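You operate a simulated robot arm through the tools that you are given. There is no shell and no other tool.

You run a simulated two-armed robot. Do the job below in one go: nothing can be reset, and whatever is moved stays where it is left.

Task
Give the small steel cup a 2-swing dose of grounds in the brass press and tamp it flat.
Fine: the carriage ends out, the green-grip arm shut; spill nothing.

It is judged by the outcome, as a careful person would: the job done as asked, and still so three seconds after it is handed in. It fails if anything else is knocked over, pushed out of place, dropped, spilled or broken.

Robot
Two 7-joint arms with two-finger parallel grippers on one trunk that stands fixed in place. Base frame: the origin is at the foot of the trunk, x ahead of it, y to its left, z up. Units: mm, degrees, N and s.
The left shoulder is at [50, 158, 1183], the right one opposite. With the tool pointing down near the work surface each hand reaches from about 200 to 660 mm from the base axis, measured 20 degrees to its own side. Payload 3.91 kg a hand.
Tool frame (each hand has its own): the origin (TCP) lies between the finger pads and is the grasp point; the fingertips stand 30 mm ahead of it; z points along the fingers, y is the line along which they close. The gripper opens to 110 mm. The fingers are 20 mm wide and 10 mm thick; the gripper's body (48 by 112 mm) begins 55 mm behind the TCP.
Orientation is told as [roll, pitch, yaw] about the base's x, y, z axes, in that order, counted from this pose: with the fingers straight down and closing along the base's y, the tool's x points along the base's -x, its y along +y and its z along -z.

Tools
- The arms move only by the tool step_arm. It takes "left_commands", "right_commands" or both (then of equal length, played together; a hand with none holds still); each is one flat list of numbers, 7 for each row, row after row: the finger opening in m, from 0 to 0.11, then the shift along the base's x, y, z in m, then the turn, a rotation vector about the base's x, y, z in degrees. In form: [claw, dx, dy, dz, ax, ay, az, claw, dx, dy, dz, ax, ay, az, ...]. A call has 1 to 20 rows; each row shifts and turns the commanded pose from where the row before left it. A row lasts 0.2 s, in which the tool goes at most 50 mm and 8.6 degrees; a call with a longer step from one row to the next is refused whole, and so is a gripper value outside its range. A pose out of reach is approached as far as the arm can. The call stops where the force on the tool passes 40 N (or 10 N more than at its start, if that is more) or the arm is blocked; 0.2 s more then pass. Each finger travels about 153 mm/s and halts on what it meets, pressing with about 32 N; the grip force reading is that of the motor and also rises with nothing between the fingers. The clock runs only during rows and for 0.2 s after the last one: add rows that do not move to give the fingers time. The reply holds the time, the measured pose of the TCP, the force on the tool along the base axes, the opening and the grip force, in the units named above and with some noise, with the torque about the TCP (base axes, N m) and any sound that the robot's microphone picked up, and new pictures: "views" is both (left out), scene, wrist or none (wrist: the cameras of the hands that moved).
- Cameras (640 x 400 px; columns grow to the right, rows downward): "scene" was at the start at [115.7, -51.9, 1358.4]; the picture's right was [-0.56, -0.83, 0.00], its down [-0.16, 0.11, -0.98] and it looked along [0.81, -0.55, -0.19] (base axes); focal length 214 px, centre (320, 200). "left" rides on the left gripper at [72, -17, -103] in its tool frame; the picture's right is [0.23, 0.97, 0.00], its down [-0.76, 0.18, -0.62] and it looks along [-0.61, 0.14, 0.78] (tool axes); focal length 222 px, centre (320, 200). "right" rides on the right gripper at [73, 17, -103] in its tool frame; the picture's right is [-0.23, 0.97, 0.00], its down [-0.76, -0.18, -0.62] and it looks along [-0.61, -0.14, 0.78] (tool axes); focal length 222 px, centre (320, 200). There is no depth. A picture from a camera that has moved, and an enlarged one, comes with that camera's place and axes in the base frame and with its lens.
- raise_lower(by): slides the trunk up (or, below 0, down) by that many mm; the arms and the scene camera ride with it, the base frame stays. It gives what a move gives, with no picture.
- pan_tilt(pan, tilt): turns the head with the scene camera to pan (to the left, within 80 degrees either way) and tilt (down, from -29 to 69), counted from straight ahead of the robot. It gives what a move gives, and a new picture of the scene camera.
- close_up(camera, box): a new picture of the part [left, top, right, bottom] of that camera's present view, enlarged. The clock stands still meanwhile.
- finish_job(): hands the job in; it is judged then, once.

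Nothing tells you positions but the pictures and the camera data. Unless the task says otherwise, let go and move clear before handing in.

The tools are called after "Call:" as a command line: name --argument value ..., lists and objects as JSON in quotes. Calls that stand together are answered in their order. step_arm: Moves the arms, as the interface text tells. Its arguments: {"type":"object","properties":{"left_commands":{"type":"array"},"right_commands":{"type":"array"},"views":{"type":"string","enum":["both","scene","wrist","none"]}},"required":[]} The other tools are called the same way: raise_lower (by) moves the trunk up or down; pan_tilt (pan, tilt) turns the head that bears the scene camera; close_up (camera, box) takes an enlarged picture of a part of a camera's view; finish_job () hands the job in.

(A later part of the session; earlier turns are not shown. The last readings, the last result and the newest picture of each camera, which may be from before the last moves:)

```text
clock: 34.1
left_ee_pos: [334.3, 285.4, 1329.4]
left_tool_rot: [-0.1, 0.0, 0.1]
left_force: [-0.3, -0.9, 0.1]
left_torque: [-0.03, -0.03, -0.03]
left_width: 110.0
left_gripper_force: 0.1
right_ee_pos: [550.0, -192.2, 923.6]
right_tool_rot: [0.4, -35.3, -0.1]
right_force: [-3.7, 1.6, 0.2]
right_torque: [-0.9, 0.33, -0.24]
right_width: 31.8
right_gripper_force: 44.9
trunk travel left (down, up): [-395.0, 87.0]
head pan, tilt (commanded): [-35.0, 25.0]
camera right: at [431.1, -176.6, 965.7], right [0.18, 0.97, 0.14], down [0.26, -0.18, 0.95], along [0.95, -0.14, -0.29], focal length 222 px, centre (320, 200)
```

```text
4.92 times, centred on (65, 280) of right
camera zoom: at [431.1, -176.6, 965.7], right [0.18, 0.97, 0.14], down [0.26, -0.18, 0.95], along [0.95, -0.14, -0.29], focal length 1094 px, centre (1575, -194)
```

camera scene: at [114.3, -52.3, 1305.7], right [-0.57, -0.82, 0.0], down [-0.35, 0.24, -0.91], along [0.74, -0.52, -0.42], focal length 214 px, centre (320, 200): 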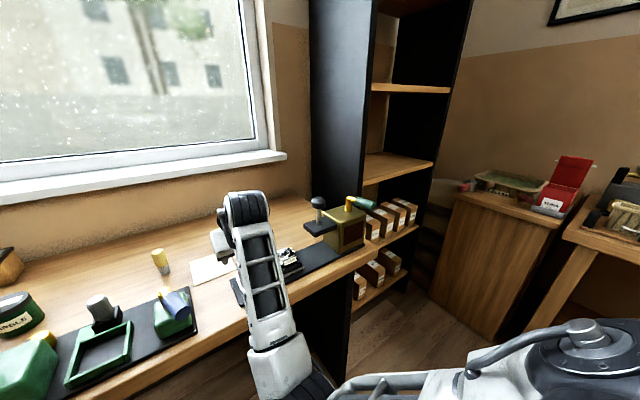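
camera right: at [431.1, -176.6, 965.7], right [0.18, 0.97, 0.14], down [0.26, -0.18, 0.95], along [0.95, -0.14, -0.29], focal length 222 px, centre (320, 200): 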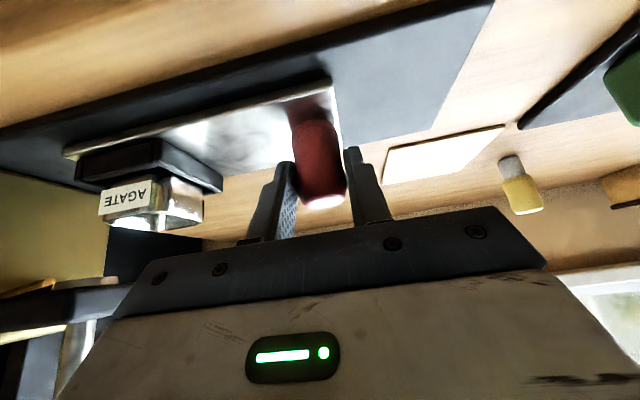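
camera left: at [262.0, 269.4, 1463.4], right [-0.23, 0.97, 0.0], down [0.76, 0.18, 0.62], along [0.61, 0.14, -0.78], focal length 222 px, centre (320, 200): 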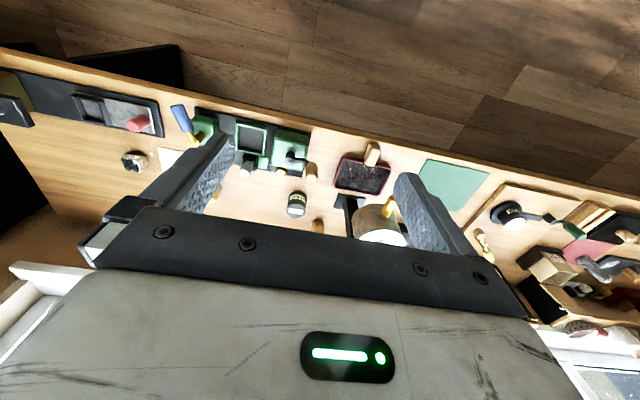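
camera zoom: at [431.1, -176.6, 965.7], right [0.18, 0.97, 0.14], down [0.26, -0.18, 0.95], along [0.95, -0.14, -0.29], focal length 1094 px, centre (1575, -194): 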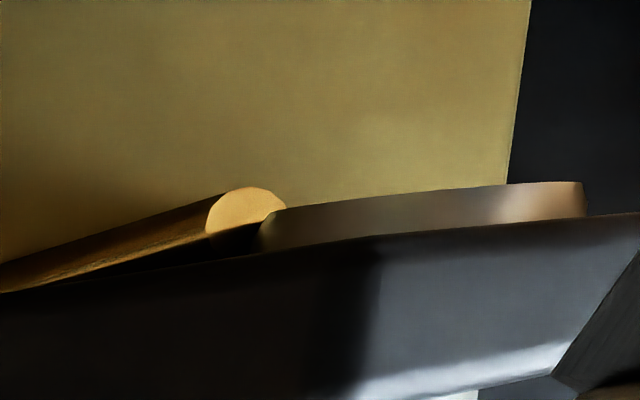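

The brass part is a spout tube that ends beside the tamping foot, about 30 mm above the cup's rim height. The path for the cup is clear, so I'll keep sliding in with smaller steps near the end.

Call:
step_arm --right_commands '[0.02, 0, -0.01, 0, 0, 0, 0, 0.02, 0, -0.01, 0, 0, 0, 0, 0.02, 0, -0.01, 0, 0, 0, 0, 0.02, 0, -0.005, 0, 0, 0, 0]' --views "wrist"

Call:
close_up --camera "right" --box '[0, 100, 260, 310]'

Call:
close_up --camera "scene" --box '[240, 180, 400, 290]'

```text
clock: 35.1
left_ee_pos: [334.8, 285.0, 1329.9]
left_tool_rot: [0.0, 0.0, 0.1]
left_force: [0.1, 0.0, 0.0]
left_torque: [-0.01, 0.01, -0.02]
left_width: 109.9
left_gripper_force: 0.0
right_ee_pos: [549.5, -227.3, 923.5]
right_tool_rot: [0.4, -35.2, -0.2]
right_force: [-8.2, 2.6, -3.7]
right_torque: [-1.05, -0.35, 0.18]
right_width: 31.2
right_gripper_force: 44.9
trunk travel left (down, up): [-395.0, 87.0]
head pan, tilt (commanded): [-35.0, 25.0]
camera right: at [431.1, -212.2, 965.8], right [0.18, 0.97, 0.14], down [0.26, -0.18, 0.95], along [0.95, -0.14, -0.29], focal length 222 px, centre (320, 200)
```

right: 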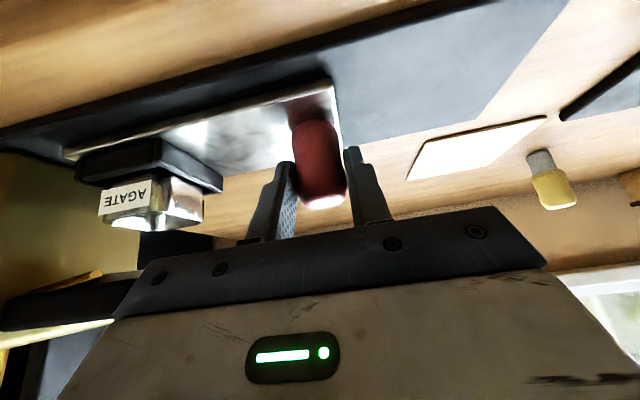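

```text
1.90 times, centred on (130, 205) of right
camera zoom: at [431.1, -212.2, 965.8], right [0.18, 0.97, 0.14], down [0.26, -0.18, 0.95], along [0.95, -0.14, -0.29], focal length 423 px, centre (682, 190)
```

zoom: 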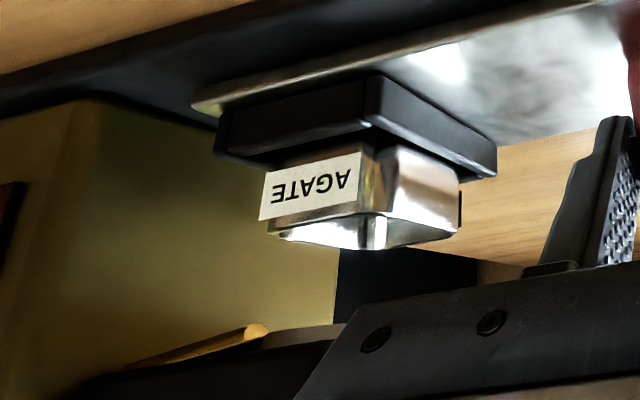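

```text
3.64 times, centred on (320, 235) of scene
camera zoom: at [113.8, -51.9, 1305.8], right [-0.57, -0.82, 0.0], down [-0.35, 0.24, -0.91], along [0.74, -0.52, -0.42], focal length 780 px, centre (320, 73)
```

zoom: 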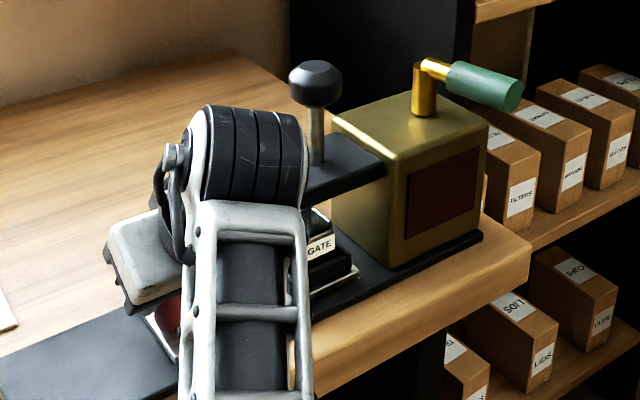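

Call:
step_arm --right_commands '[0.02, -0.001, -0.005, 0, 0, 0, 0, 0.02, 0, -0.005, 0, 0, 0, 0, 0.02, 0, -0.005, 0, 0, 0, 0, 0.02, 0, 0, 0, 0, 0, 0]' --views "none"

```text
clock: 36.1
left_ee_pos: [336.4, 284.5, 1328.8]
left_tool_rot: [-0.1, 0.1, 0.0]
left_force: [-0.2, -0.3, 0.2]
left_torque: [0.03, 0.0, 0.01]
left_width: 109.9
left_gripper_force: 0.1
right_ee_pos: [550.4, -242.3, 923.2]
right_tool_rot: [0.4, -35.3, 0.0]
right_force: [7.4, 3.1, 0.3]
right_torque: [-1.03, 0.56, -0.06]
right_width: 31.3
right_gripper_force: 46.0
trunk travel left (down, up): [-395.0, 87.0]
head pan, tilt (commanded): [-35.0, 25.0]
```

Call:
step_arm --right_commands '[0.02, 0, -0.004, 0, 0, 0, 0, 0.02, 0, -0.004, 0, 0, 0, 0, 0.02, 0, 0, 0, 0, 0, 0]' --views "none"

Call:
close_up --camera "right" --box '[0, 100, 260, 310]'

Call:
close_up --camera "scene" --box '[290, 190, 370, 260]'

```text
clock: 36.9
left_ee_pos: [335.4, 289.1, 1328.3]
left_tool_rot: [-0.3, 0.0, 0.1]
left_force: [0.9, -0.5, 0.0]
left_torque: [-0.02, -0.01, 0.03]
left_width: 110.1
left_gripper_force: 0.1
right_ee_pos: [549.9, -242.0, 922.7]
right_tool_rot: [0.4, -35.1, 0.6]
right_force: [-0.4, 36.6, -5.9]
right_torque: [-1.0, -0.92, 0.58]
right_width: 31.5
right_gripper_force: 45.2
trunk travel left (down, up): [-395.0, 87.0]
head pan, tilt (commanded): [-35.0, 25.0]
```

```text
1.90 times, centred on (130, 205) of right
camera zoom: at [430.9, -229.6, 965.9], right [0.17, 0.98, 0.14], down [0.27, -0.18, 0.95], along [0.95, -0.12, -0.29], focal length 423 px, centre (682, 190)
```

zoom: 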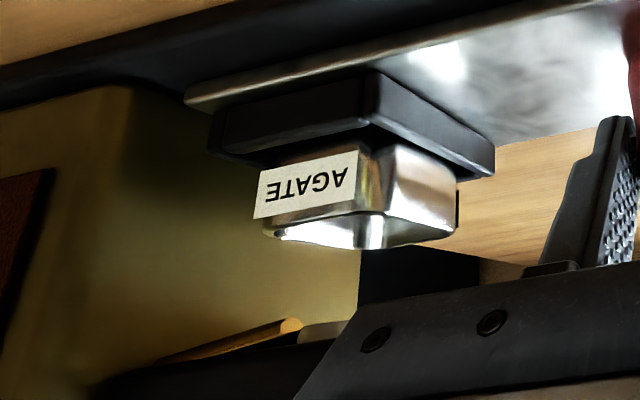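

```text
5.71 times, centred on (330, 225) of scene
camera zoom: at [114.7, -48.5, 1305.7], right [-0.57, -0.82, 0.0], down [-0.35, 0.24, -0.91], along [0.74, -0.52, -0.42], focal length 1226 px, centre (263, 57)
```

zoom: 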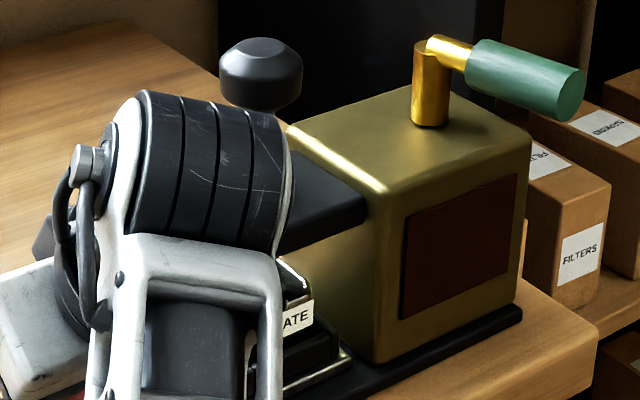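

The carriage hit its end stop at 108 mm of travel (37 N along y), which puts the nest at y≈-359, directly under the tamping foot. I'll let go of the handle and rise clear.

Call:
step_arm --right_commands '[0.04, 0, 0, 0, 0, 0, 0, 0.05, 0, 0, 0, 0, 0, 0, 0.06, 0, 0, 0, 0, 0, 0, 0.06, 0, 0, 0, 0, 0, 0]' --views "wrist"

```text
clock: 37.9
left_ee_pos: [335.0, 285.2, 1329.5]
left_tool_rot: [-0.1, 0.0, 0.1]
left_force: [0.1, 0.8, 0.6]
left_torque: [0.02, 0.0, 0.01]
left_width: 110.2
left_gripper_force: 0.0
right_ee_pos: [550.2, -252.7, 924.4]
right_tool_rot: [0.4, -35.4, -0.3]
right_force: [1.1, 0.4, 0.2]
right_torque: [0.0, 0.03, 0.01]
right_width: 60.0
right_gripper_force: 0.1
trunk travel left (down, up): [-395.0, 87.0]
head pan, tilt (commanded): [-35.0, 25.0]
camera right: at [430.5, -235.9, 966.2], right [0.19, 0.97, 0.14], down [0.26, -0.18, 0.95], along [0.95, -0.14, -0.29], focal length 222 px, centre (320, 200)
```

right: 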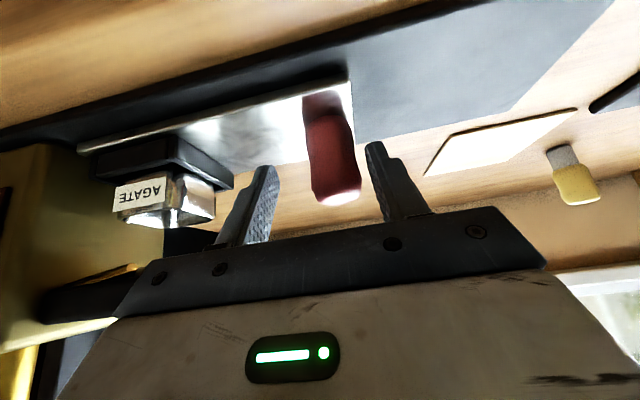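

The handle is released and the carriage stayed in. I'll rise straight up, straighten the tool to vertical, and move toward the green-grip arm for a close look.

Call:
step_arm --right_commands '[0.06, 0, 0, 0.03, 0, 0, 0, 0.06, 0, 0, 0.035, 0, 0, 0, 0.06, 0, 0, 0.04, 0, 0, 0, 0.06, 0, 0, 0.04, 0, 7, 0, 0.06, -0.01, 0, 0.04, 0, 7, 0, 0.06, -0.02, -0.03, 0.02, 0, 7, 0, 0.06, -0.02, -0.035, 0, 0, 7, 0, 0.06, -0.02, -0.035, 0, 0, 7, 0, 0.06, 0, -0.035, 0, 0, 0, 0]' --views "both"

```text
clock: 39.9
left_ee_pos: [335.4, 284.7, 1328.6]
left_tool_rot: [-0.1, 0.0, 0.1]
left_force: [-0.5, -0.1, 0.1]
left_torque: [0.01, 0.04, 0.0]
left_width: 110.1
left_gripper_force: 0.0
right_ee_pos: [498.1, -397.2, 1122.9]
right_tool_rot: [0.4, -0.1, 0.0]
right_force: [-0.3, -1.2, -0.3]
right_torque: [0.03, 0.01, 0.01]
right_width: 59.8
right_gripper_force: 0.0
right hand out of reach, approached as far as the arm can: row 5
trunk travel left (down, up): [-395.0, 87.0]
head pan, tilt (commanded): [-35.0, 25.0]
camera scene: at [114.3, -52.8, 1305.7], right [-0.57, -0.82, 0.0], down [-0.35, 0.24, -0.91], along [0.74, -0.52, -0.42], focal length 214 px, centre (320, 200)
camera right: at [425.6, -381.5, 1226.4], right [0.23, 0.97, 0.01], down [0.76, -0.18, 0.62], along [0.61, -0.14, -0.78], focal length 222 px, centre (320, 200)
```

scene: 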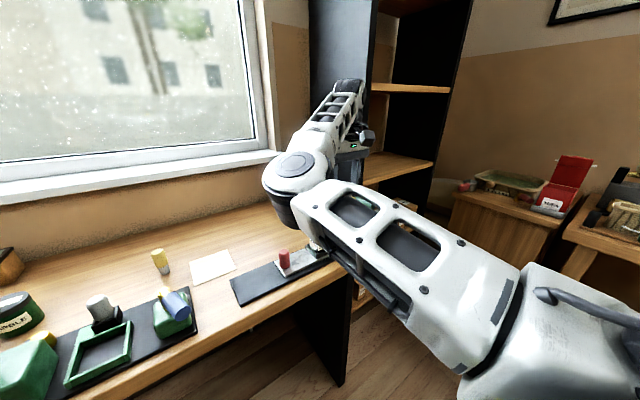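
right: 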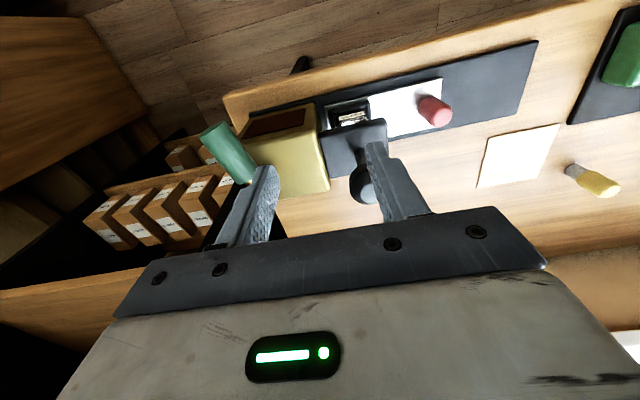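

Call:
close_up --camera "right" --box '[170, 80, 410, 230]'

Call:
close_up --camera "left" --box '[0, 60, 160, 160]'

```text
2.67 times, centred on (290, 155) of right
camera zoom: at [425.6, -381.5, 1226.4], right [0.23, 0.97, 0.01], down [0.76, -0.18, 0.62], along [0.61, -0.14, -0.78], focal length 592 px, centre (400, 320)
```

zoom: 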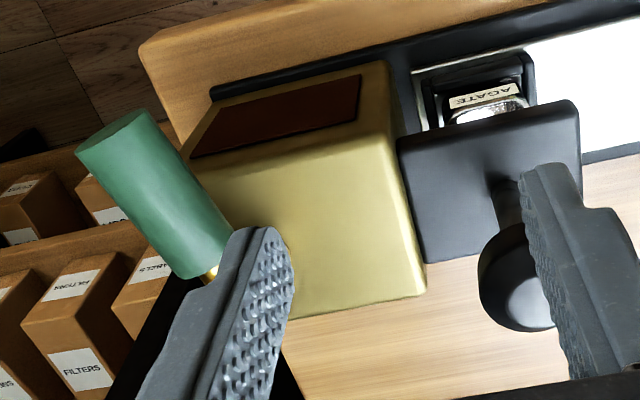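

```text
4.00 times, centred on (80, 110) of left
camera zoom: at [262.5, 267.1, 1433.8], right [-0.23, 0.97, 0.0], down [0.76, 0.18, 0.62], along [0.61, 0.14, -0.78], focal length 888 px, centre (1280, 560)
```

zoom: 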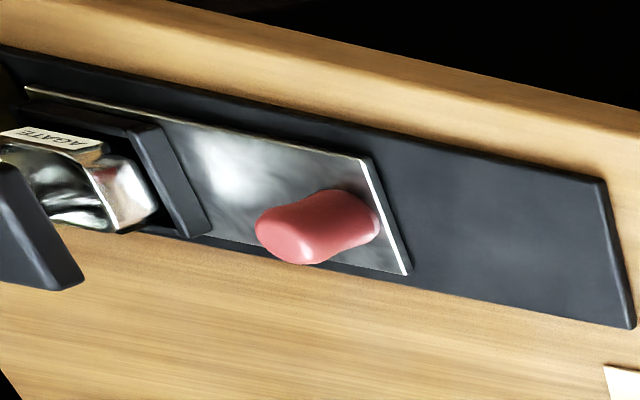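

The green grip runs from about [479,-495] to [533,-484] at z≈1026, on a post at about [565,-481], and it currently points toward the robot. I'll hover above it with the fingers open as a loose fork.

Call:
step_arm --right_commands '[0.06, 0.0, -0.03, 0, 0, 0, 2, 0.06, 0.002, -0.03, 0, 0, 0, 3, 0.056, 0.003, -0.031, 0, 0, 0, 3, 0.056, 0, 0, -0.015, 0, 0, 3, 0.056, 0, 0, 0, 0, 0, 0]' --views "both"

Call:
close_up --camera "right" --box '[200, 80, 440, 230]'

```text
clock: 41.1
left_ee_pos: [335.2, 285.2, 1330.7]
left_tool_rot: [-0.1, -0.1, 0.0]
left_force: [0.6, 0.7, 0.1]
left_torque: [-0.01, 0.03, -0.03]
left_width: 109.8
left_gripper_force: 0.0
right_ee_pos: [504.6, -488.2, 1107.8]
right_tool_rot: [0.3, -0.3, 11.0]
right_force: [0.3, -0.1, -0.2]
right_torque: [0.01, -0.01, -0.02]
right_width: 56.1
right_gripper_force: 0.0
trunk travel left (down, up): [-395.0, 87.0]
head pan, tilt (commanded): [-35.0, 25.0]
camera scene: at [114.2, -52.3, 1305.7], right [-0.57, -0.82, 0.0], down [-0.35, 0.24, -0.91], along [0.74, -0.52, -0.42], focal length 214 px, centre (320, 200)
camera right: at [429.3, -486.2, 1211.2], right [0.04, 1.0, 0.01], down [0.78, -0.03, 0.63], along [0.63, -0.02, -0.78], focal length 222 px, centre (320, 200)
```

scene: 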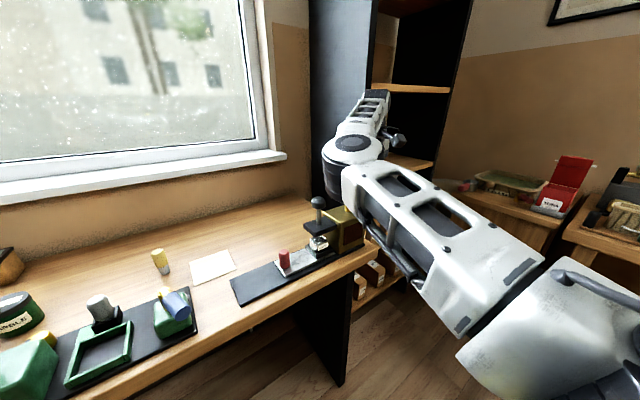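
right: 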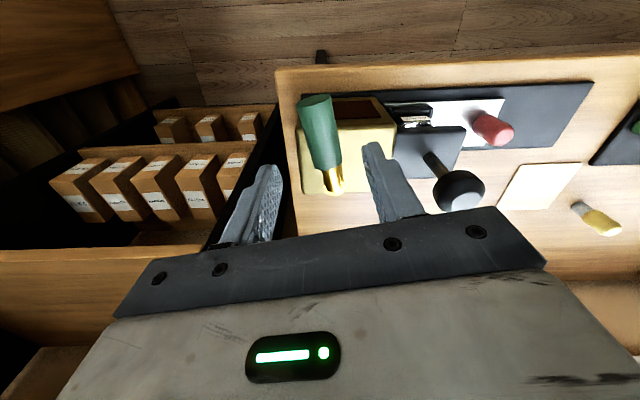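

```text
2.67 times, centred on (320, 155) of right
camera zoom: at [429.3, -486.2, 1211.2], right [0.04, 1.0, 0.01], down [0.78, -0.03, 0.63], along [0.63, -0.02, -0.78], focal length 592 px, centre (320, 320)
```

zoom: 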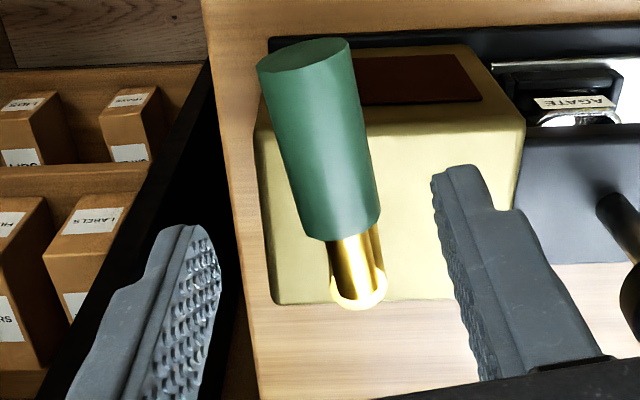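

The fork is centred on the grip. I'll lower it so the fingers straddle the grip.

Call:
step_arm --right_commands '[0.056, 0, 0, -0.025, 0, 0, 0, 0.056, 0, 0, -0.025, 0, 0, 0, 0.056, 0, 0, -0.018, 0, 0, 0, 0.056, 0, 0, 0, 0, 0, 0]' --views "wrist"

Call:
close_up --camera "right" --box '[200, 80, 440, 230]'

```text
clock: 42.1
left_ee_pos: [336.2, 285.2, 1329.3]
left_tool_rot: [0.0, 0.0, 0.1]
left_force: [0.3, 0.1, 1.1]
left_torque: [-0.01, -0.02, 0.0]
left_width: 110.0
left_gripper_force: 0.0
right_ee_pos: [504.5, -486.3, 1040.4]
right_tool_rot: [0.4, -0.2, 10.9]
right_force: [-0.1, -0.1, -0.8]
right_torque: [-0.05, -0.01, 0.02]
right_width: 55.9
right_gripper_force: 0.1
trunk travel left (down, up): [-395.0, 87.0]
head pan, tilt (commanded): [-35.0, 25.0]
camera right: at [429.6, -485.9, 1143.7], right [0.04, 1.0, 0.01], down [0.78, -0.03, 0.63], along [0.63, -0.02, -0.78], focal length 222 px, centre (320, 200)
```

right: 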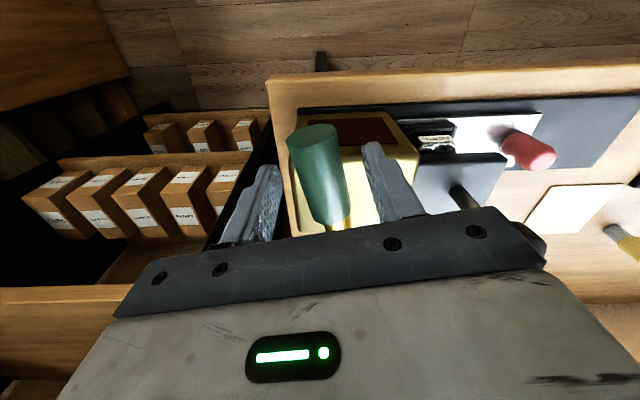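

```text
2.67 times, centred on (320, 155) of right
camera zoom: at [429.6, -485.9, 1143.7], right [0.04, 1.0, 0.01], down [0.78, -0.03, 0.63], along [0.63, -0.02, -0.78], focal length 592 px, centre (320, 320)
```

zoom: 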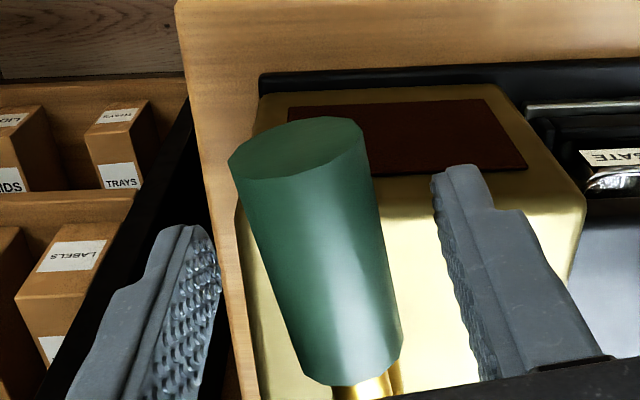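

Now a gentle test of which way the arm swings: I'll nudge toward +y first in small steps, watching force and sound.

Call:
step_arm --right_commands '[0.056, 0, 0.005, 0, 0, 0, 0, 0.056, 0, 0.005, 0, 0, 0, 0, 0.056, 0, 0.004, 0, 0, 0, 0, 0.056, 0, 0.003, 0, 0, 0, 0]' --views "none"

Call:
close_up --camera "right" --box '[200, 80, 440, 230]'

```text
clock: 43.1
left_ee_pos: [335.5, 284.6, 1330.0]
left_tool_rot: [0.0, 0.1, 0.1]
left_force: [0.5, -0.1, -1.3]
left_torque: [0.0, -0.02, 0.02]
left_width: 110.0
left_gripper_force: 0.1
right_ee_pos: [503.7, -470.1, 1041.5]
right_tool_rot: [0.3, -0.3, 10.9]
right_force: [1.6, -2.9, -0.1]
right_torque: [-0.05, 0.03, 0.06]
right_width: 57.5
right_gripper_force: 1.5
trunk travel left (down, up): [-395.0, 87.0]
head pan, tilt (commanded): [-35.0, 25.0]
```

```text
2.67 times, centred on (320, 155) of right
camera zoom: at [429.2, -469.4, 1144.1], right [0.04, 1.0, 0.01], down [0.78, -0.04, 0.63], along [0.63, -0.02, -0.78], focal length 592 px, centre (320, 320)
```

zoom: 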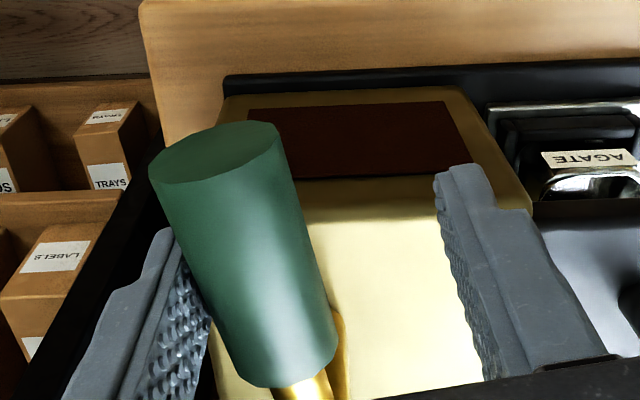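

Call:
step_arm --right_commands '[0.056, 0, 0.004, 0, 0, 0, 0, 0.056, 0, 0.004, 0, 0, 0, 0]' --views "none"

Call:
close_up --camera "right" --box '[200, 80, 440, 230]'

```text
clock: 43.7
left_ee_pos: [334.8, 283.5, 1330.0]
left_tool_rot: [-0.1, 0.1, 0.0]
left_force: [0.5, -0.6, 0.0]
left_torque: [0.04, 0.02, 0.03]
left_width: 110.0
left_gripper_force: 0.0
right_ee_pos: [503.8, -465.8, 1041.3]
right_tool_rot: [0.1, -0.3, 10.5]
right_force: [0.1, -20.9, 4.5]
right_torque: [-0.42, 0.08, 0.01]
right_width: 66.0
right_gripper_force: 10.0
trunk travel left (down, up): [-395.0, 87.0]
head pan, tilt (commanded): [-35.0, 25.0]
```

```text
2.67 times, centred on (320, 155) of right
camera zoom: at [428.2, -463.9, 1143.9], right [0.04, 1.0, 0.0], down [0.78, -0.04, 0.63], along [0.63, -0.03, -0.78], focal length 592 px, centre (320, 320)
```

zoom: 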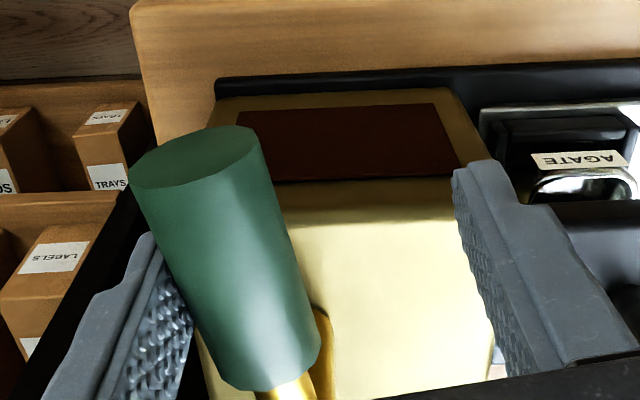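

The arm is firmly against a stop toward +y: 21 N with no movement, and only the finger gave. So it's shut there and must open toward -y. I'll re-centre the fork and close it lightly on the grip.

Call:
step_arm --right_commands '[0.056, 0, -0.008, 0, 0, 0, 0, 0.056, 0, -0.008, 0, 0, 0, 0, 0.056, 0, -0.007, 0, 0, 0, 0, 0.056, 0, 0, 0, 0, 0, 0, 0.056, 0, 0, 0, 0, 0, 0]' --views "none"

Call:
close_up --camera "right" --box '[200, 80, 440, 230]'

```text
clock: 44.9
left_ee_pos: [336.0, 284.4, 1329.0]
left_tool_rot: [-0.1, -0.1, 0.1]
left_force: [0.2, 0.5, -0.1]
left_torque: [0.02, -0.02, 0.03]
left_width: 110.0
left_gripper_force: 0.0
right_ee_pos: [505.1, -486.2, 1041.1]
right_tool_rot: [0.2, -0.4, 10.9]
right_force: [-0.2, -0.7, 0.7]
right_torque: [-0.01, 0.01, -0.01]
right_width: 56.0
right_gripper_force: 0.1
trunk travel left (down, up): [-395.0, 87.0]
head pan, tilt (commanded): [-35.0, 25.0]
```

```text
2.67 times, centred on (320, 155) of right
camera zoom: at [429.4, -483.9, 1144.0], right [0.04, 1.0, 0.01], down [0.78, -0.04, 0.63], along [0.63, -0.02, -0.78], focal length 592 px, centre (320, 320)
```

zoom: 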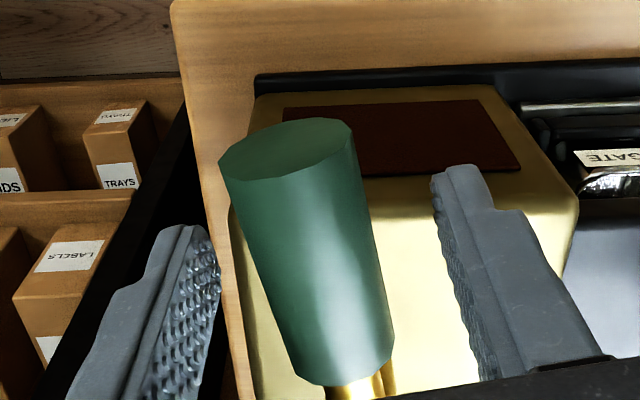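

Call:
step_arm --right_commands '[0.046, 0, -0.002, 0, 0, 0, 0, 0.04, 0, 0, 0, 0, 0, 0, 0.036, 0, 0, 0, 0, 0, 0, 0.033, 0, 0, 0, 0, 0, 0, 0.03, 0, 0, 0, 0, 0, 0, 0.03, 0, 0, 0, 0, 0, 0]' --views "none"

Call:
close_up --camera "right" --box '[200, 80, 440, 230]'

```text
clock: 46.3
left_ee_pos: [335.5, 285.2, 1329.8]
left_tool_rot: [-0.2, 0.0, 0.1]
left_force: [-0.1, -0.5, 0.3]
left_torque: [0.02, -0.01, -0.04]
left_width: 110.0
left_gripper_force: 0.0
right_ee_pos: [505.5, -487.5, 1040.6]
right_tool_rot: [0.3, -0.3, 10.8]
right_force: [-0.6, 1.1, 0.5]
right_torque: [0.02, 0.0, 0.01]
right_width: 30.5
right_gripper_force: 0.2
trunk travel left (down, up): [-395.0, 87.0]
head pan, tilt (commanded): [-35.0, 25.0]
```

```text
2.67 times, centred on (320, 155) of right
camera zoom: at [429.3, -485.9, 1143.9], right [0.04, 1.0, 0.01], down [0.78, -0.04, 0.63], along [0.63, -0.02, -0.78], focal length 592 px, centre (320, 320)
```

zoom: 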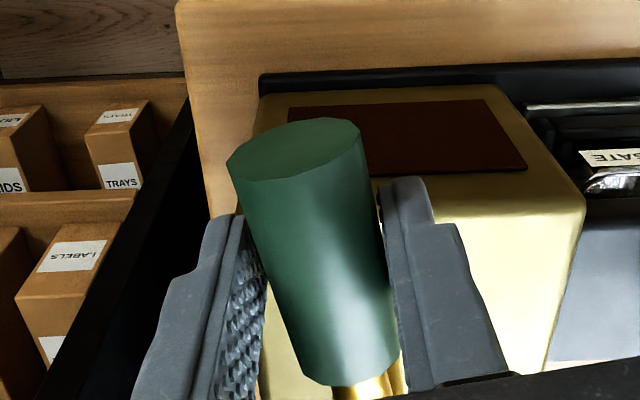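

Call:
step_arm --right_commands '[0.028, 0, 0, 0, 0, 0, 0, 0.026, 0, 0, 0, 0, 0, 0, 0.024, 0, 0, 0, 0, 0, 0]' --views "none"

```text
clock: 47.1
left_ee_pos: [334.9, 286.2, 1329.2]
left_tool_rot: [-0.1, -0.1, 0.1]
left_force: [0.1, 0.6, 1.2]
left_torque: [0.02, 0.02, -0.01]
left_width: 109.6
left_gripper_force: 0.0
right_ee_pos: [505.5, -486.3, 1040.3]
right_tool_rot: [0.4, -0.2, 10.8]
right_force: [-3.9, 7.3, -2.2]
right_torque: [0.24, -0.15, 0.43]
right_width: 27.4
right_gripper_force: 45.1
trunk travel left (down, up): [-395.0, 87.0]
head pan, tilt (commanded): [-35.0, 25.0]
```

The grip is 27.4 mm in diameter. I'll loosen to a snug fork and start the first opening swing along the arc toward -y, in small steps.

Call:
step_arm --right_commands '[0.0285, 0, 0, 0, 0, 0, 0, 0.0285, 0.0007, -0.004, 0, 0, 0, 4, 0.0285, 0.001, -0.004, 0, 0, 0, 4, 0.0285, 0.0013, -0.0039, 0, 0, 0, 4]' --views "none"

Call:
close_up --camera "right" --box '[160, 60, 440, 240]'

```text
clock: 48.1
left_ee_pos: [334.4, 285.4, 1330.5]
left_tool_rot: [-0.1, -0.1, 0.1]
left_force: [-0.1, -0.4, 0.4]
left_torque: [-0.04, 0.03, 0.02]
left_width: 109.9
left_gripper_force: 0.2
right_ee_pos: [506.4, -499.6, 1041.7]
right_tool_rot: [0.4, -0.2, 22.8]
right_force: [-0.2, 0.1, -0.6]
right_torque: [0.02, 0.01, 0.03]
right_width: 29.0
right_gripper_force: 0.7
trunk travel left (down, up): [-395.0, 87.0]
head pan, tilt (commanded): [-35.0, 25.0]
```

```text
2.22 times, centred on (300, 150) of right
camera zoom: at [433.2, -513.6, 1143.8], right [-0.17, 0.99, 0.01], down [0.77, 0.13, 0.63], along [0.62, 0.11, -0.78], focal length 494 px, centre (364, 311)
```

zoom: 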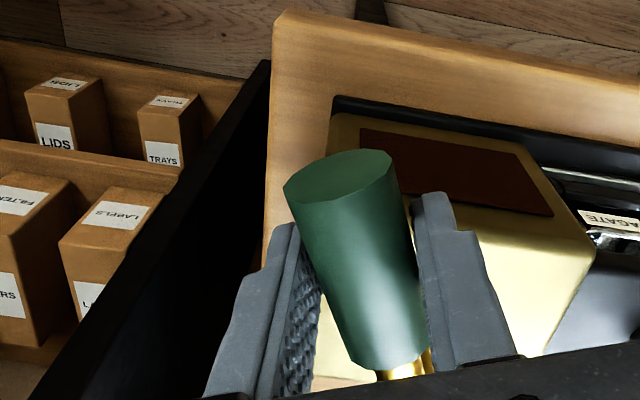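

The arm swings freely this way with almost no force. I'll continue along the arc.

Call:
step_arm --right_commands '[0.0285, 0.0034, -0.0075, 0, 0, 0, 8, 0.0285, 0.0044, -0.0069, 0, 0, 0, 8, 0.0285, 0.0053, -0.0063, 0, 0, 0, 8]' --views "scene"

Call:
close_up --camera "right" --box '[160, 60, 440, 240]'

```text
clock: 48.9
left_ee_pos: [335.1, 285.9, 1329.5]
left_tool_rot: [0.0, -0.1, 0.1]
left_force: [0.2, 0.4, 0.1]
left_torque: [0.02, 0.02, 0.03]
left_width: 110.3
left_gripper_force: 0.1
right_ee_pos: [521.1, -520.0, 1040.9]
right_tool_rot: [0.3, -0.3, 46.9]
right_force: [-1.5, 0.3, 0.1]
right_torque: [0.02, -0.02, 0.02]
right_width: 29.0
right_gripper_force: 0.6
trunk travel left (down, up): [-395.0, 87.0]
head pan, tilt (commanded): [-35.0, 25.0]
camera scene: at [114.2, -52.3, 1305.7], right [-0.57, -0.82, 0.0], down [-0.35, 0.24, -0.91], along [0.74, -0.52, -0.42], focal length 214 px, centre (320, 200)
```

scene: 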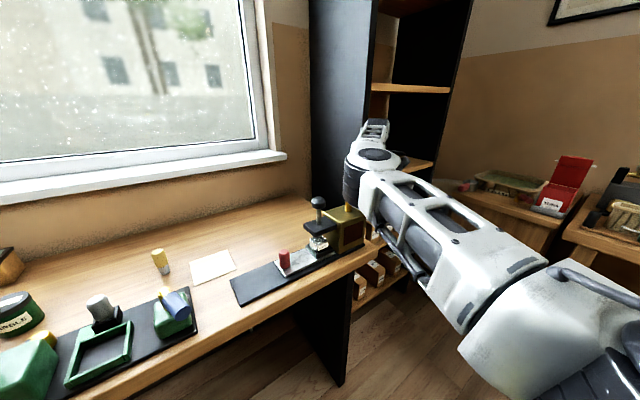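

```text
2.22 times, centred on (300, 150) of right
camera zoom: at [457.9, -563.3, 1143.9], right [-0.56, 0.83, 0.01], down [0.65, 0.43, 0.63], along [0.52, 0.35, -0.78], focal length 494 px, centre (364, 311)
```

zoom: 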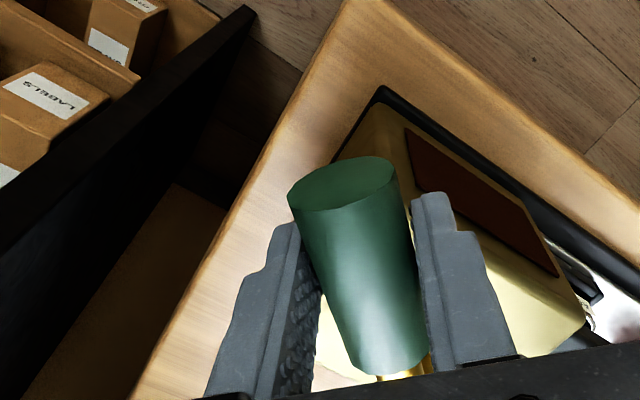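

The arm tracks smoothly (about 36° open so far). Before going further I'll check how close the tall bookcase panel is to the hand.

Call:
close_up --camera "scene" --box '[290, 80, 470, 260]'

Call:
close_up --camera "right" --box '[0, 0, 640, 400]'

Call:
close_up --camera "left" --box '[0, 40, 160, 240]'

```text
2.22 times, centred on (380, 170) of scene
camera zoom: at [114.2, -52.3, 1305.7], right [-0.57, -0.82, 0.0], down [-0.35, 0.24, -0.91], along [0.74, -0.52, -0.42], focal length 477 px, centre (187, 267)
```

zoom: 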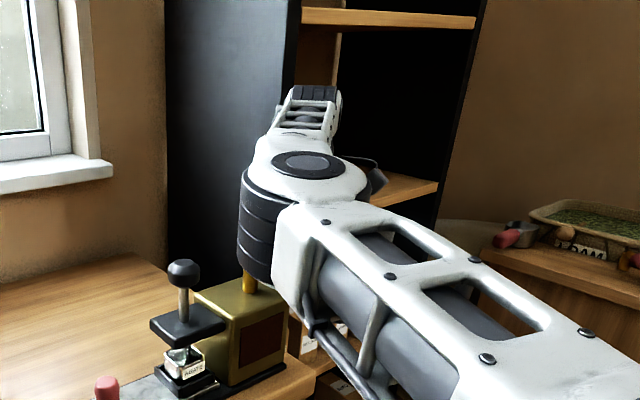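

```text
1.00 times, centred on (320, 200) of right (not enlarged: the box is as wide or as high as the picture)
camera zoom: at [457.9, -563.3, 1143.9], right [-0.56, 0.83, 0.01], down [0.65, 0.43, 0.63], along [0.52, 0.35, -0.78], focal length 222 px, centre (320, 200)
```

zoom: 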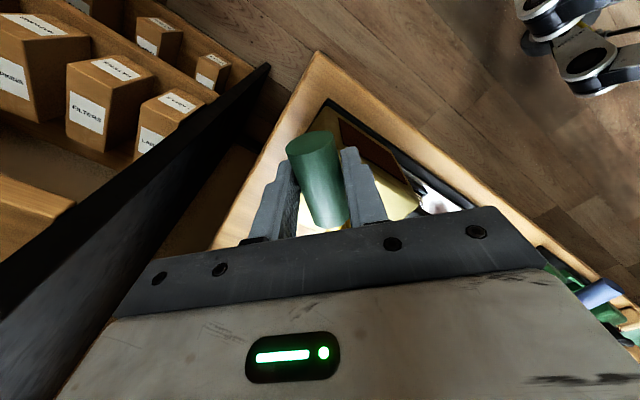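

```text
2.00 times, centred on (80, 140) of left
camera zoom: at [262.4, 267.7, 1433.7], right [-0.23, 0.97, 0.0], down [0.76, 0.18, 0.62], along [0.61, 0.14, -0.78], focal length 444 px, centre (800, 320)
```

zoom: 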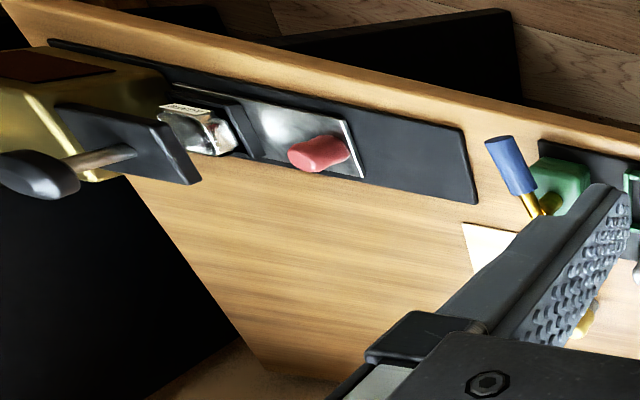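

The bookcase panel's front corner is at roughly [623,-593], so the hand stays clear. I'll keep following the arc until it meets its open stop.

Call:
step_arm --right_commands '[0.0285, 0.0062, -0.0055, 0, 0, 0, 8, 0.0285, 0.0069, -0.0045, 0, 0, 0, 8, 0.0285, 0.0037, -0.0018, 0, 0, 0, 4, 0.0285, 0, 0, 0, 0, 0, 0]' --views "none"

Call:
close_up --camera "right" --box '[160, 60, 440, 240]'

```text
clock: 49.9
left_ee_pos: [336.0, 286.0, 1330.1]
left_tool_rot: [-0.1, 0.0, 0.1]
left_force: [-0.9, -0.5, -0.9]
left_torque: [-0.01, 0.02, -0.01]
left_width: 109.9
left_gripper_force: 0.0
right_ee_pos: [536.2, -531.2, 1040.3]
right_tool_rot: [0.4, -0.3, 66.8]
right_force: [-3.6, 2.9, -0.9]
right_torque: [0.03, 0.02, -0.05]
right_width: 31.2
right_gripper_force: 3.1
trunk travel left (down, up): [-395.0, 87.0]
head pan, tilt (commanded): [-35.0, 25.0]
```

```text
2.22 times, centred on (300, 150) of right
camera zoom: at [493.0, -593.1, 1143.6], right [-0.81, 0.59, 0.01], down [0.46, 0.63, 0.63], along [0.37, 0.51, -0.78], focal length 494 px, centre (364, 311)
```

zoom: 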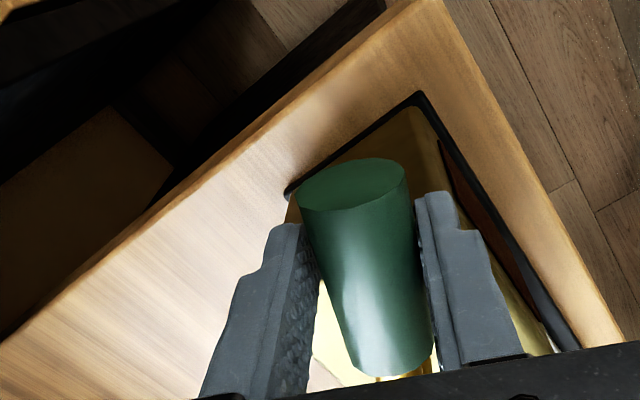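

Call:
step_arm --right_commands '[0.0285, 0.0038, -0.0016, 0, 0, 0, 4, 0.0285, 0, 0, 0, 0, 0, 0]' --views "none"

Call:
close_up --camera "right" --box '[160, 60, 440, 240]'

```text
clock: 50.5
left_ee_pos: [334.0, 286.9, 1329.0]
left_tool_rot: [-0.1, -0.2, 0.1]
left_force: [0.1, 0.6, 0.3]
left_torque: [-0.02, -0.01, -0.02]
left_width: 109.8
left_gripper_force: 0.1
right_ee_pos: [539.3, -532.0, 1041.7]
right_tool_rot: [0.3, -0.3, 70.8]
right_force: [-11.5, 8.2, -4.1]
right_torque: [0.04, 0.06, -0.19]
right_width: 35.6
right_gripper_force: 6.8
trunk travel left (down, up): [-395.0, 87.0]
head pan, tilt (commanded): [-35.0, 25.0]
```

```text
2.22 times, centred on (300, 150) of right
camera zoom: at [499.3, -596.5, 1144.3], right [-0.85, 0.53, 0.01], down [0.42, 0.66, 0.63], along [0.33, 0.53, -0.78], focal length 494 px, centre (364, 311)
```

zoom: 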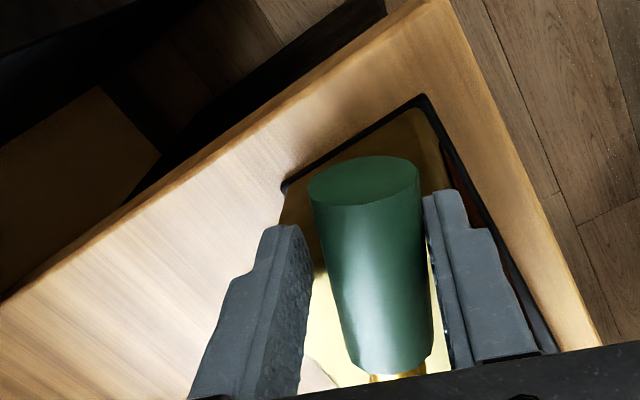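

The arm has reached its open stop (about 52° swing; force rising with no movement). Now I'll swing it back shut along the same arc.

Call:
step_arm --right_commands '[0.0285, -0.0073, 0.0038, 0, 0, 0, -8, 0.0285, -0.0067, 0.0048, 0, 0, 0, -8, 0.0285, -0.006, 0.0056, 0, 0, 0, -8, 0.0285, -0.0051, 0.0064, 0, 0, 0, -8, 0.0285, -0.0042, 0.0071, 0, 0, 0, -8, 0.0285, -0.0032, 0.0076, 0, 0, 0, -8]' --views "none"

Call:
close_up --camera "right" --box '[160, 60, 440, 240]'

```text
clock: 51.6
left_ee_pos: [333.1, 286.4, 1330.3]
left_tool_rot: [-0.2, -0.1, 0.1]
left_force: [-0.5, -0.4, 0.6]
left_torque: [-0.03, 0.01, -0.01]
left_width: 109.8
left_gripper_force: 0.1
right_ee_pos: [534.5, -530.4, 1047.2]
right_tool_rot: [1.2, 0.5, 35.5]
right_force: [-20.6, 0.8, 4.1]
right_torque: [0.98, 0.32, 1.23]
right_width: 40.5
right_gripper_force: 44.7
right hand out of reach, approached as far as the arm can: row 1, 2, 3, 4, 5
trunk travel left (down, up): [-395.0, 87.0]
head pan, tilt (commanded): [-35.0, 25.0]
stopped in row 5 (right hand): the force on the tool passed its limit at 42 N (the readings are from after the stop); the commanded pose is now the measured one
```

```text
2.22 times, centred on (300, 150) of right
camera zoom: at [466.9, -560.9, 1150.7], right [-0.38, 0.92, 0.02], down [0.74, 0.29, 0.61], along [0.56, 0.25, -0.79], focal length 494 px, centre (364, 311)
```

zoom: 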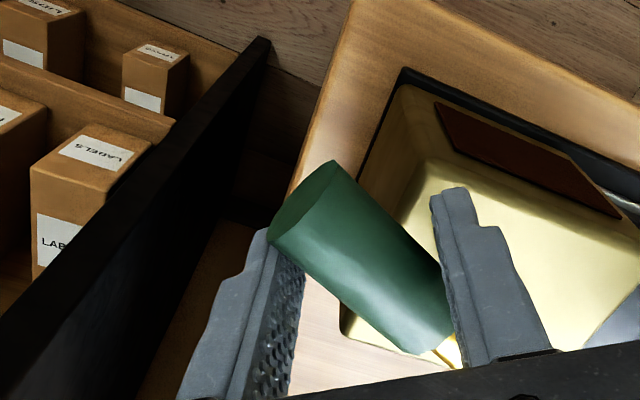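

The wrist turned but the arm couldn't translate back, so the fork twisted against the grip and stopped at 42 N. I'll open the fingers to relieve it and lift clear before continuing.

Call:
step_arm --right_commands '[0.05, 0, 0, 0, 0, 0, 0, 0.065, 0, 0, 0, 0, 0, 0, 0.075, 0, 0, 0, 0, 0, 0, 0.075, 0, 0, 0, 0, 0, 0]' --views "both"

Call:
close_up --camera "right" --box '[160, 60, 440, 240]'

```text
clock: 52.6
left_ee_pos: [335.6, 284.7, 1329.2]
left_tool_rot: [-0.1, 0.1, 0.0]
left_force: [-1.1, 0.4, 1.0]
left_torque: [0.0, 0.0, -0.01]
left_width: 110.0
left_gripper_force: 0.2
right_ee_pos: [539.2, -529.9, 1045.1]
right_tool_rot: [0.9, 0.5, 35.5]
right_force: [-1.0, 0.4, -0.5]
right_torque: [0.0, 0.0, -0.01]
right_width: 75.1
right_gripper_force: 0.1
trunk travel left (down, up): [-395.0, 87.0]
head pan, tilt (commanded): [-35.0, 25.0]
camera scene: at [114.3, -52.2, 1305.7], right [-0.57, -0.82, 0.0], down [-0.35, 0.24, -0.91], along [0.74, -0.52, -0.42], focal length 214 px, centre (320, 200)
camera right: at [470.7, -560.2, 1148.4], right [-0.38, 0.92, 0.01], down [0.73, 0.29, 0.61], along [0.56, 0.24, -0.79], focal length 222 px, centre (320, 200)
```

scene: 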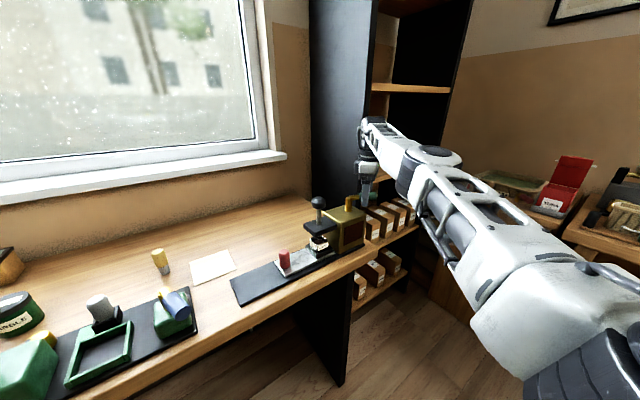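
right: 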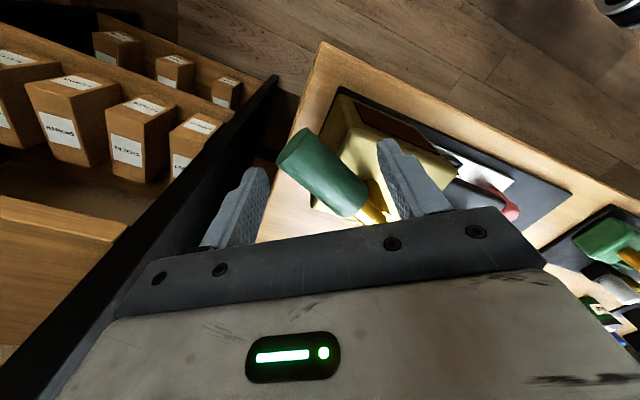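

```text
2.22 times, centred on (300, 150) of right
camera zoom: at [470.7, -560.2, 1148.4], right [-0.38, 0.92, 0.01], down [0.73, 0.29, 0.61], along [0.56, 0.24, -0.79], focal length 494 px, centre (364, 311)
```

zoom: 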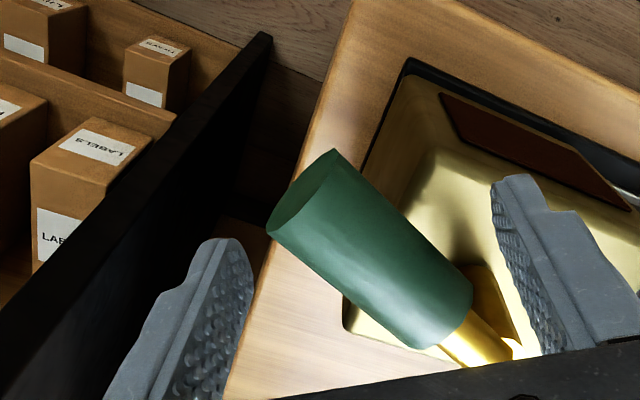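

The arm reconfigured its elbow during that move; the grip is still at its open stop and nothing is stressed now. I'll bring it back shut in small, checked steps with a wider fork.

Call:
step_arm --right_commands '[0.065, -0.006, 0.003, 0, 0, 0, -2, 0.058, -0.006, 0.005, 0, 0, 0, -3, 0.052, -0.005, 0.006, 0, 0, 0, -3]' --views "none"

Call:
close_up --camera "right" --box '[160, 60, 440, 240]'

```text
clock: 53.4
left_ee_pos: [334.3, 284.5, 1329.8]
left_tool_rot: [-0.2, 0.0, 0.0]
left_force: [0.1, 0.4, 0.3]
left_torque: [0.0, 0.0, 0.01]
left_width: 110.1
left_gripper_force: 0.1
right_ee_pos: [539.3, -527.0, 1047.6]
right_tool_rot: [1.0, 0.7, 27.4]
right_force: [-7.9, -0.4, -1.4]
right_torque: [-0.07, 0.11, 0.17]
right_width: 53.8
right_gripper_force: 1.9
right hand out of reach, approached as far as the arm can: row 1, 2, 3
trunk travel left (down, up): [-395.0, 87.0]
head pan, tilt (commanded): [-35.0, 25.0]
```

```text
2.22 times, centred on (300, 150) of right
camera zoom: at [467.1, -548.2, 1151.5], right [-0.25, 0.97, 0.01], down [0.77, 0.19, 0.61], along [0.59, 0.16, -0.79], focal length 494 px, centre (364, 311)
```

zoom: 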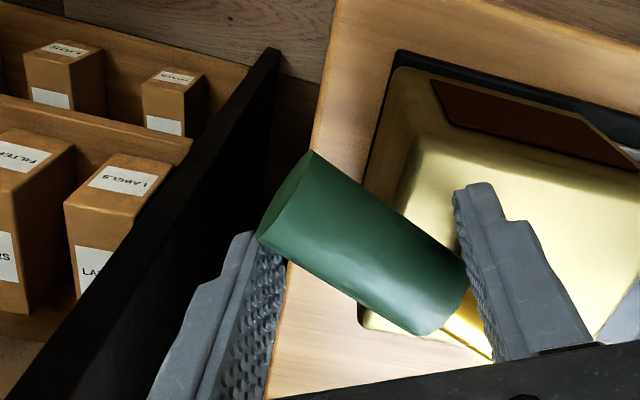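

This elbow pose can't translate inward. I'll open up, lift out of the grip, and reset the arm in free space.

Call:
step_arm --right_commands '[0.065, 0.003, -0.001, 0, 0, 0, 0, 0.08, 0, 0, 0, 0, 0, 0, 0.08, 0, 0, 0.015, 0, 0, 0, 0.08, 0, 0, 0.02, 0, 0, 0, 0.08, 0, 0, 0.03, 0, 0, 0]' --views "both"

```text
clock: 54.6
left_ee_pos: [334.5, 285.2, 1329.3]
left_tool_rot: [0.0, 0.0, 0.1]
left_force: [0.1, -0.1, 0.5]
left_torque: [0.01, 0.01, 0.01]
left_width: 109.8
left_gripper_force: 0.0
right_ee_pos: [528.8, -519.3, 1111.6]
right_tool_rot: [0.9, 0.4, 27.5]
right_force: [-0.5, 1.1, 0.3]
right_torque: [-0.02, 0.01, -0.02]
right_width: 80.1
right_gripper_force: 0.1
right hand out of reach, approached as far as the arm can: row 3, 4, 5
trunk travel left (down, up): [-395.0, 87.0]
head pan, tilt (commanded): [-35.0, 25.0]
camera scene: at [113.9, -52.1, 1305.8], right [-0.57, -0.82, 0.0], down [-0.35, 0.24, -0.91], along [0.74, -0.52, -0.42], focal length 214 px, centre (320, 200)
camera right: at [458.1, -540.3, 1216.0], right [-0.25, 0.97, 0.01], down [0.77, 0.19, 0.61], along [0.59, 0.16, -0.79], focal length 222 px, centre (320, 200)
```

scene: 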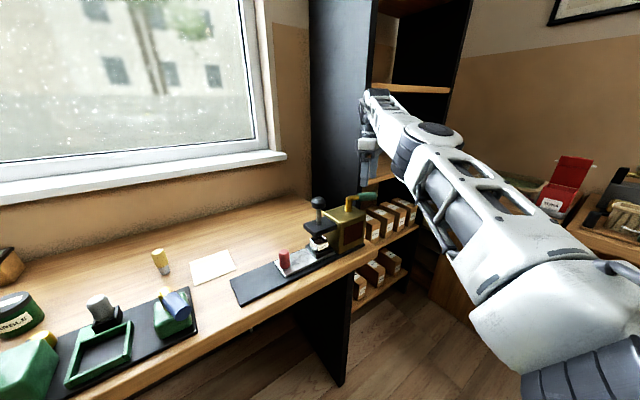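
right: 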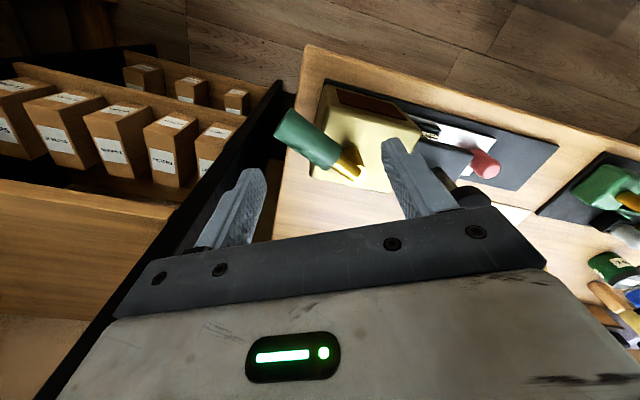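

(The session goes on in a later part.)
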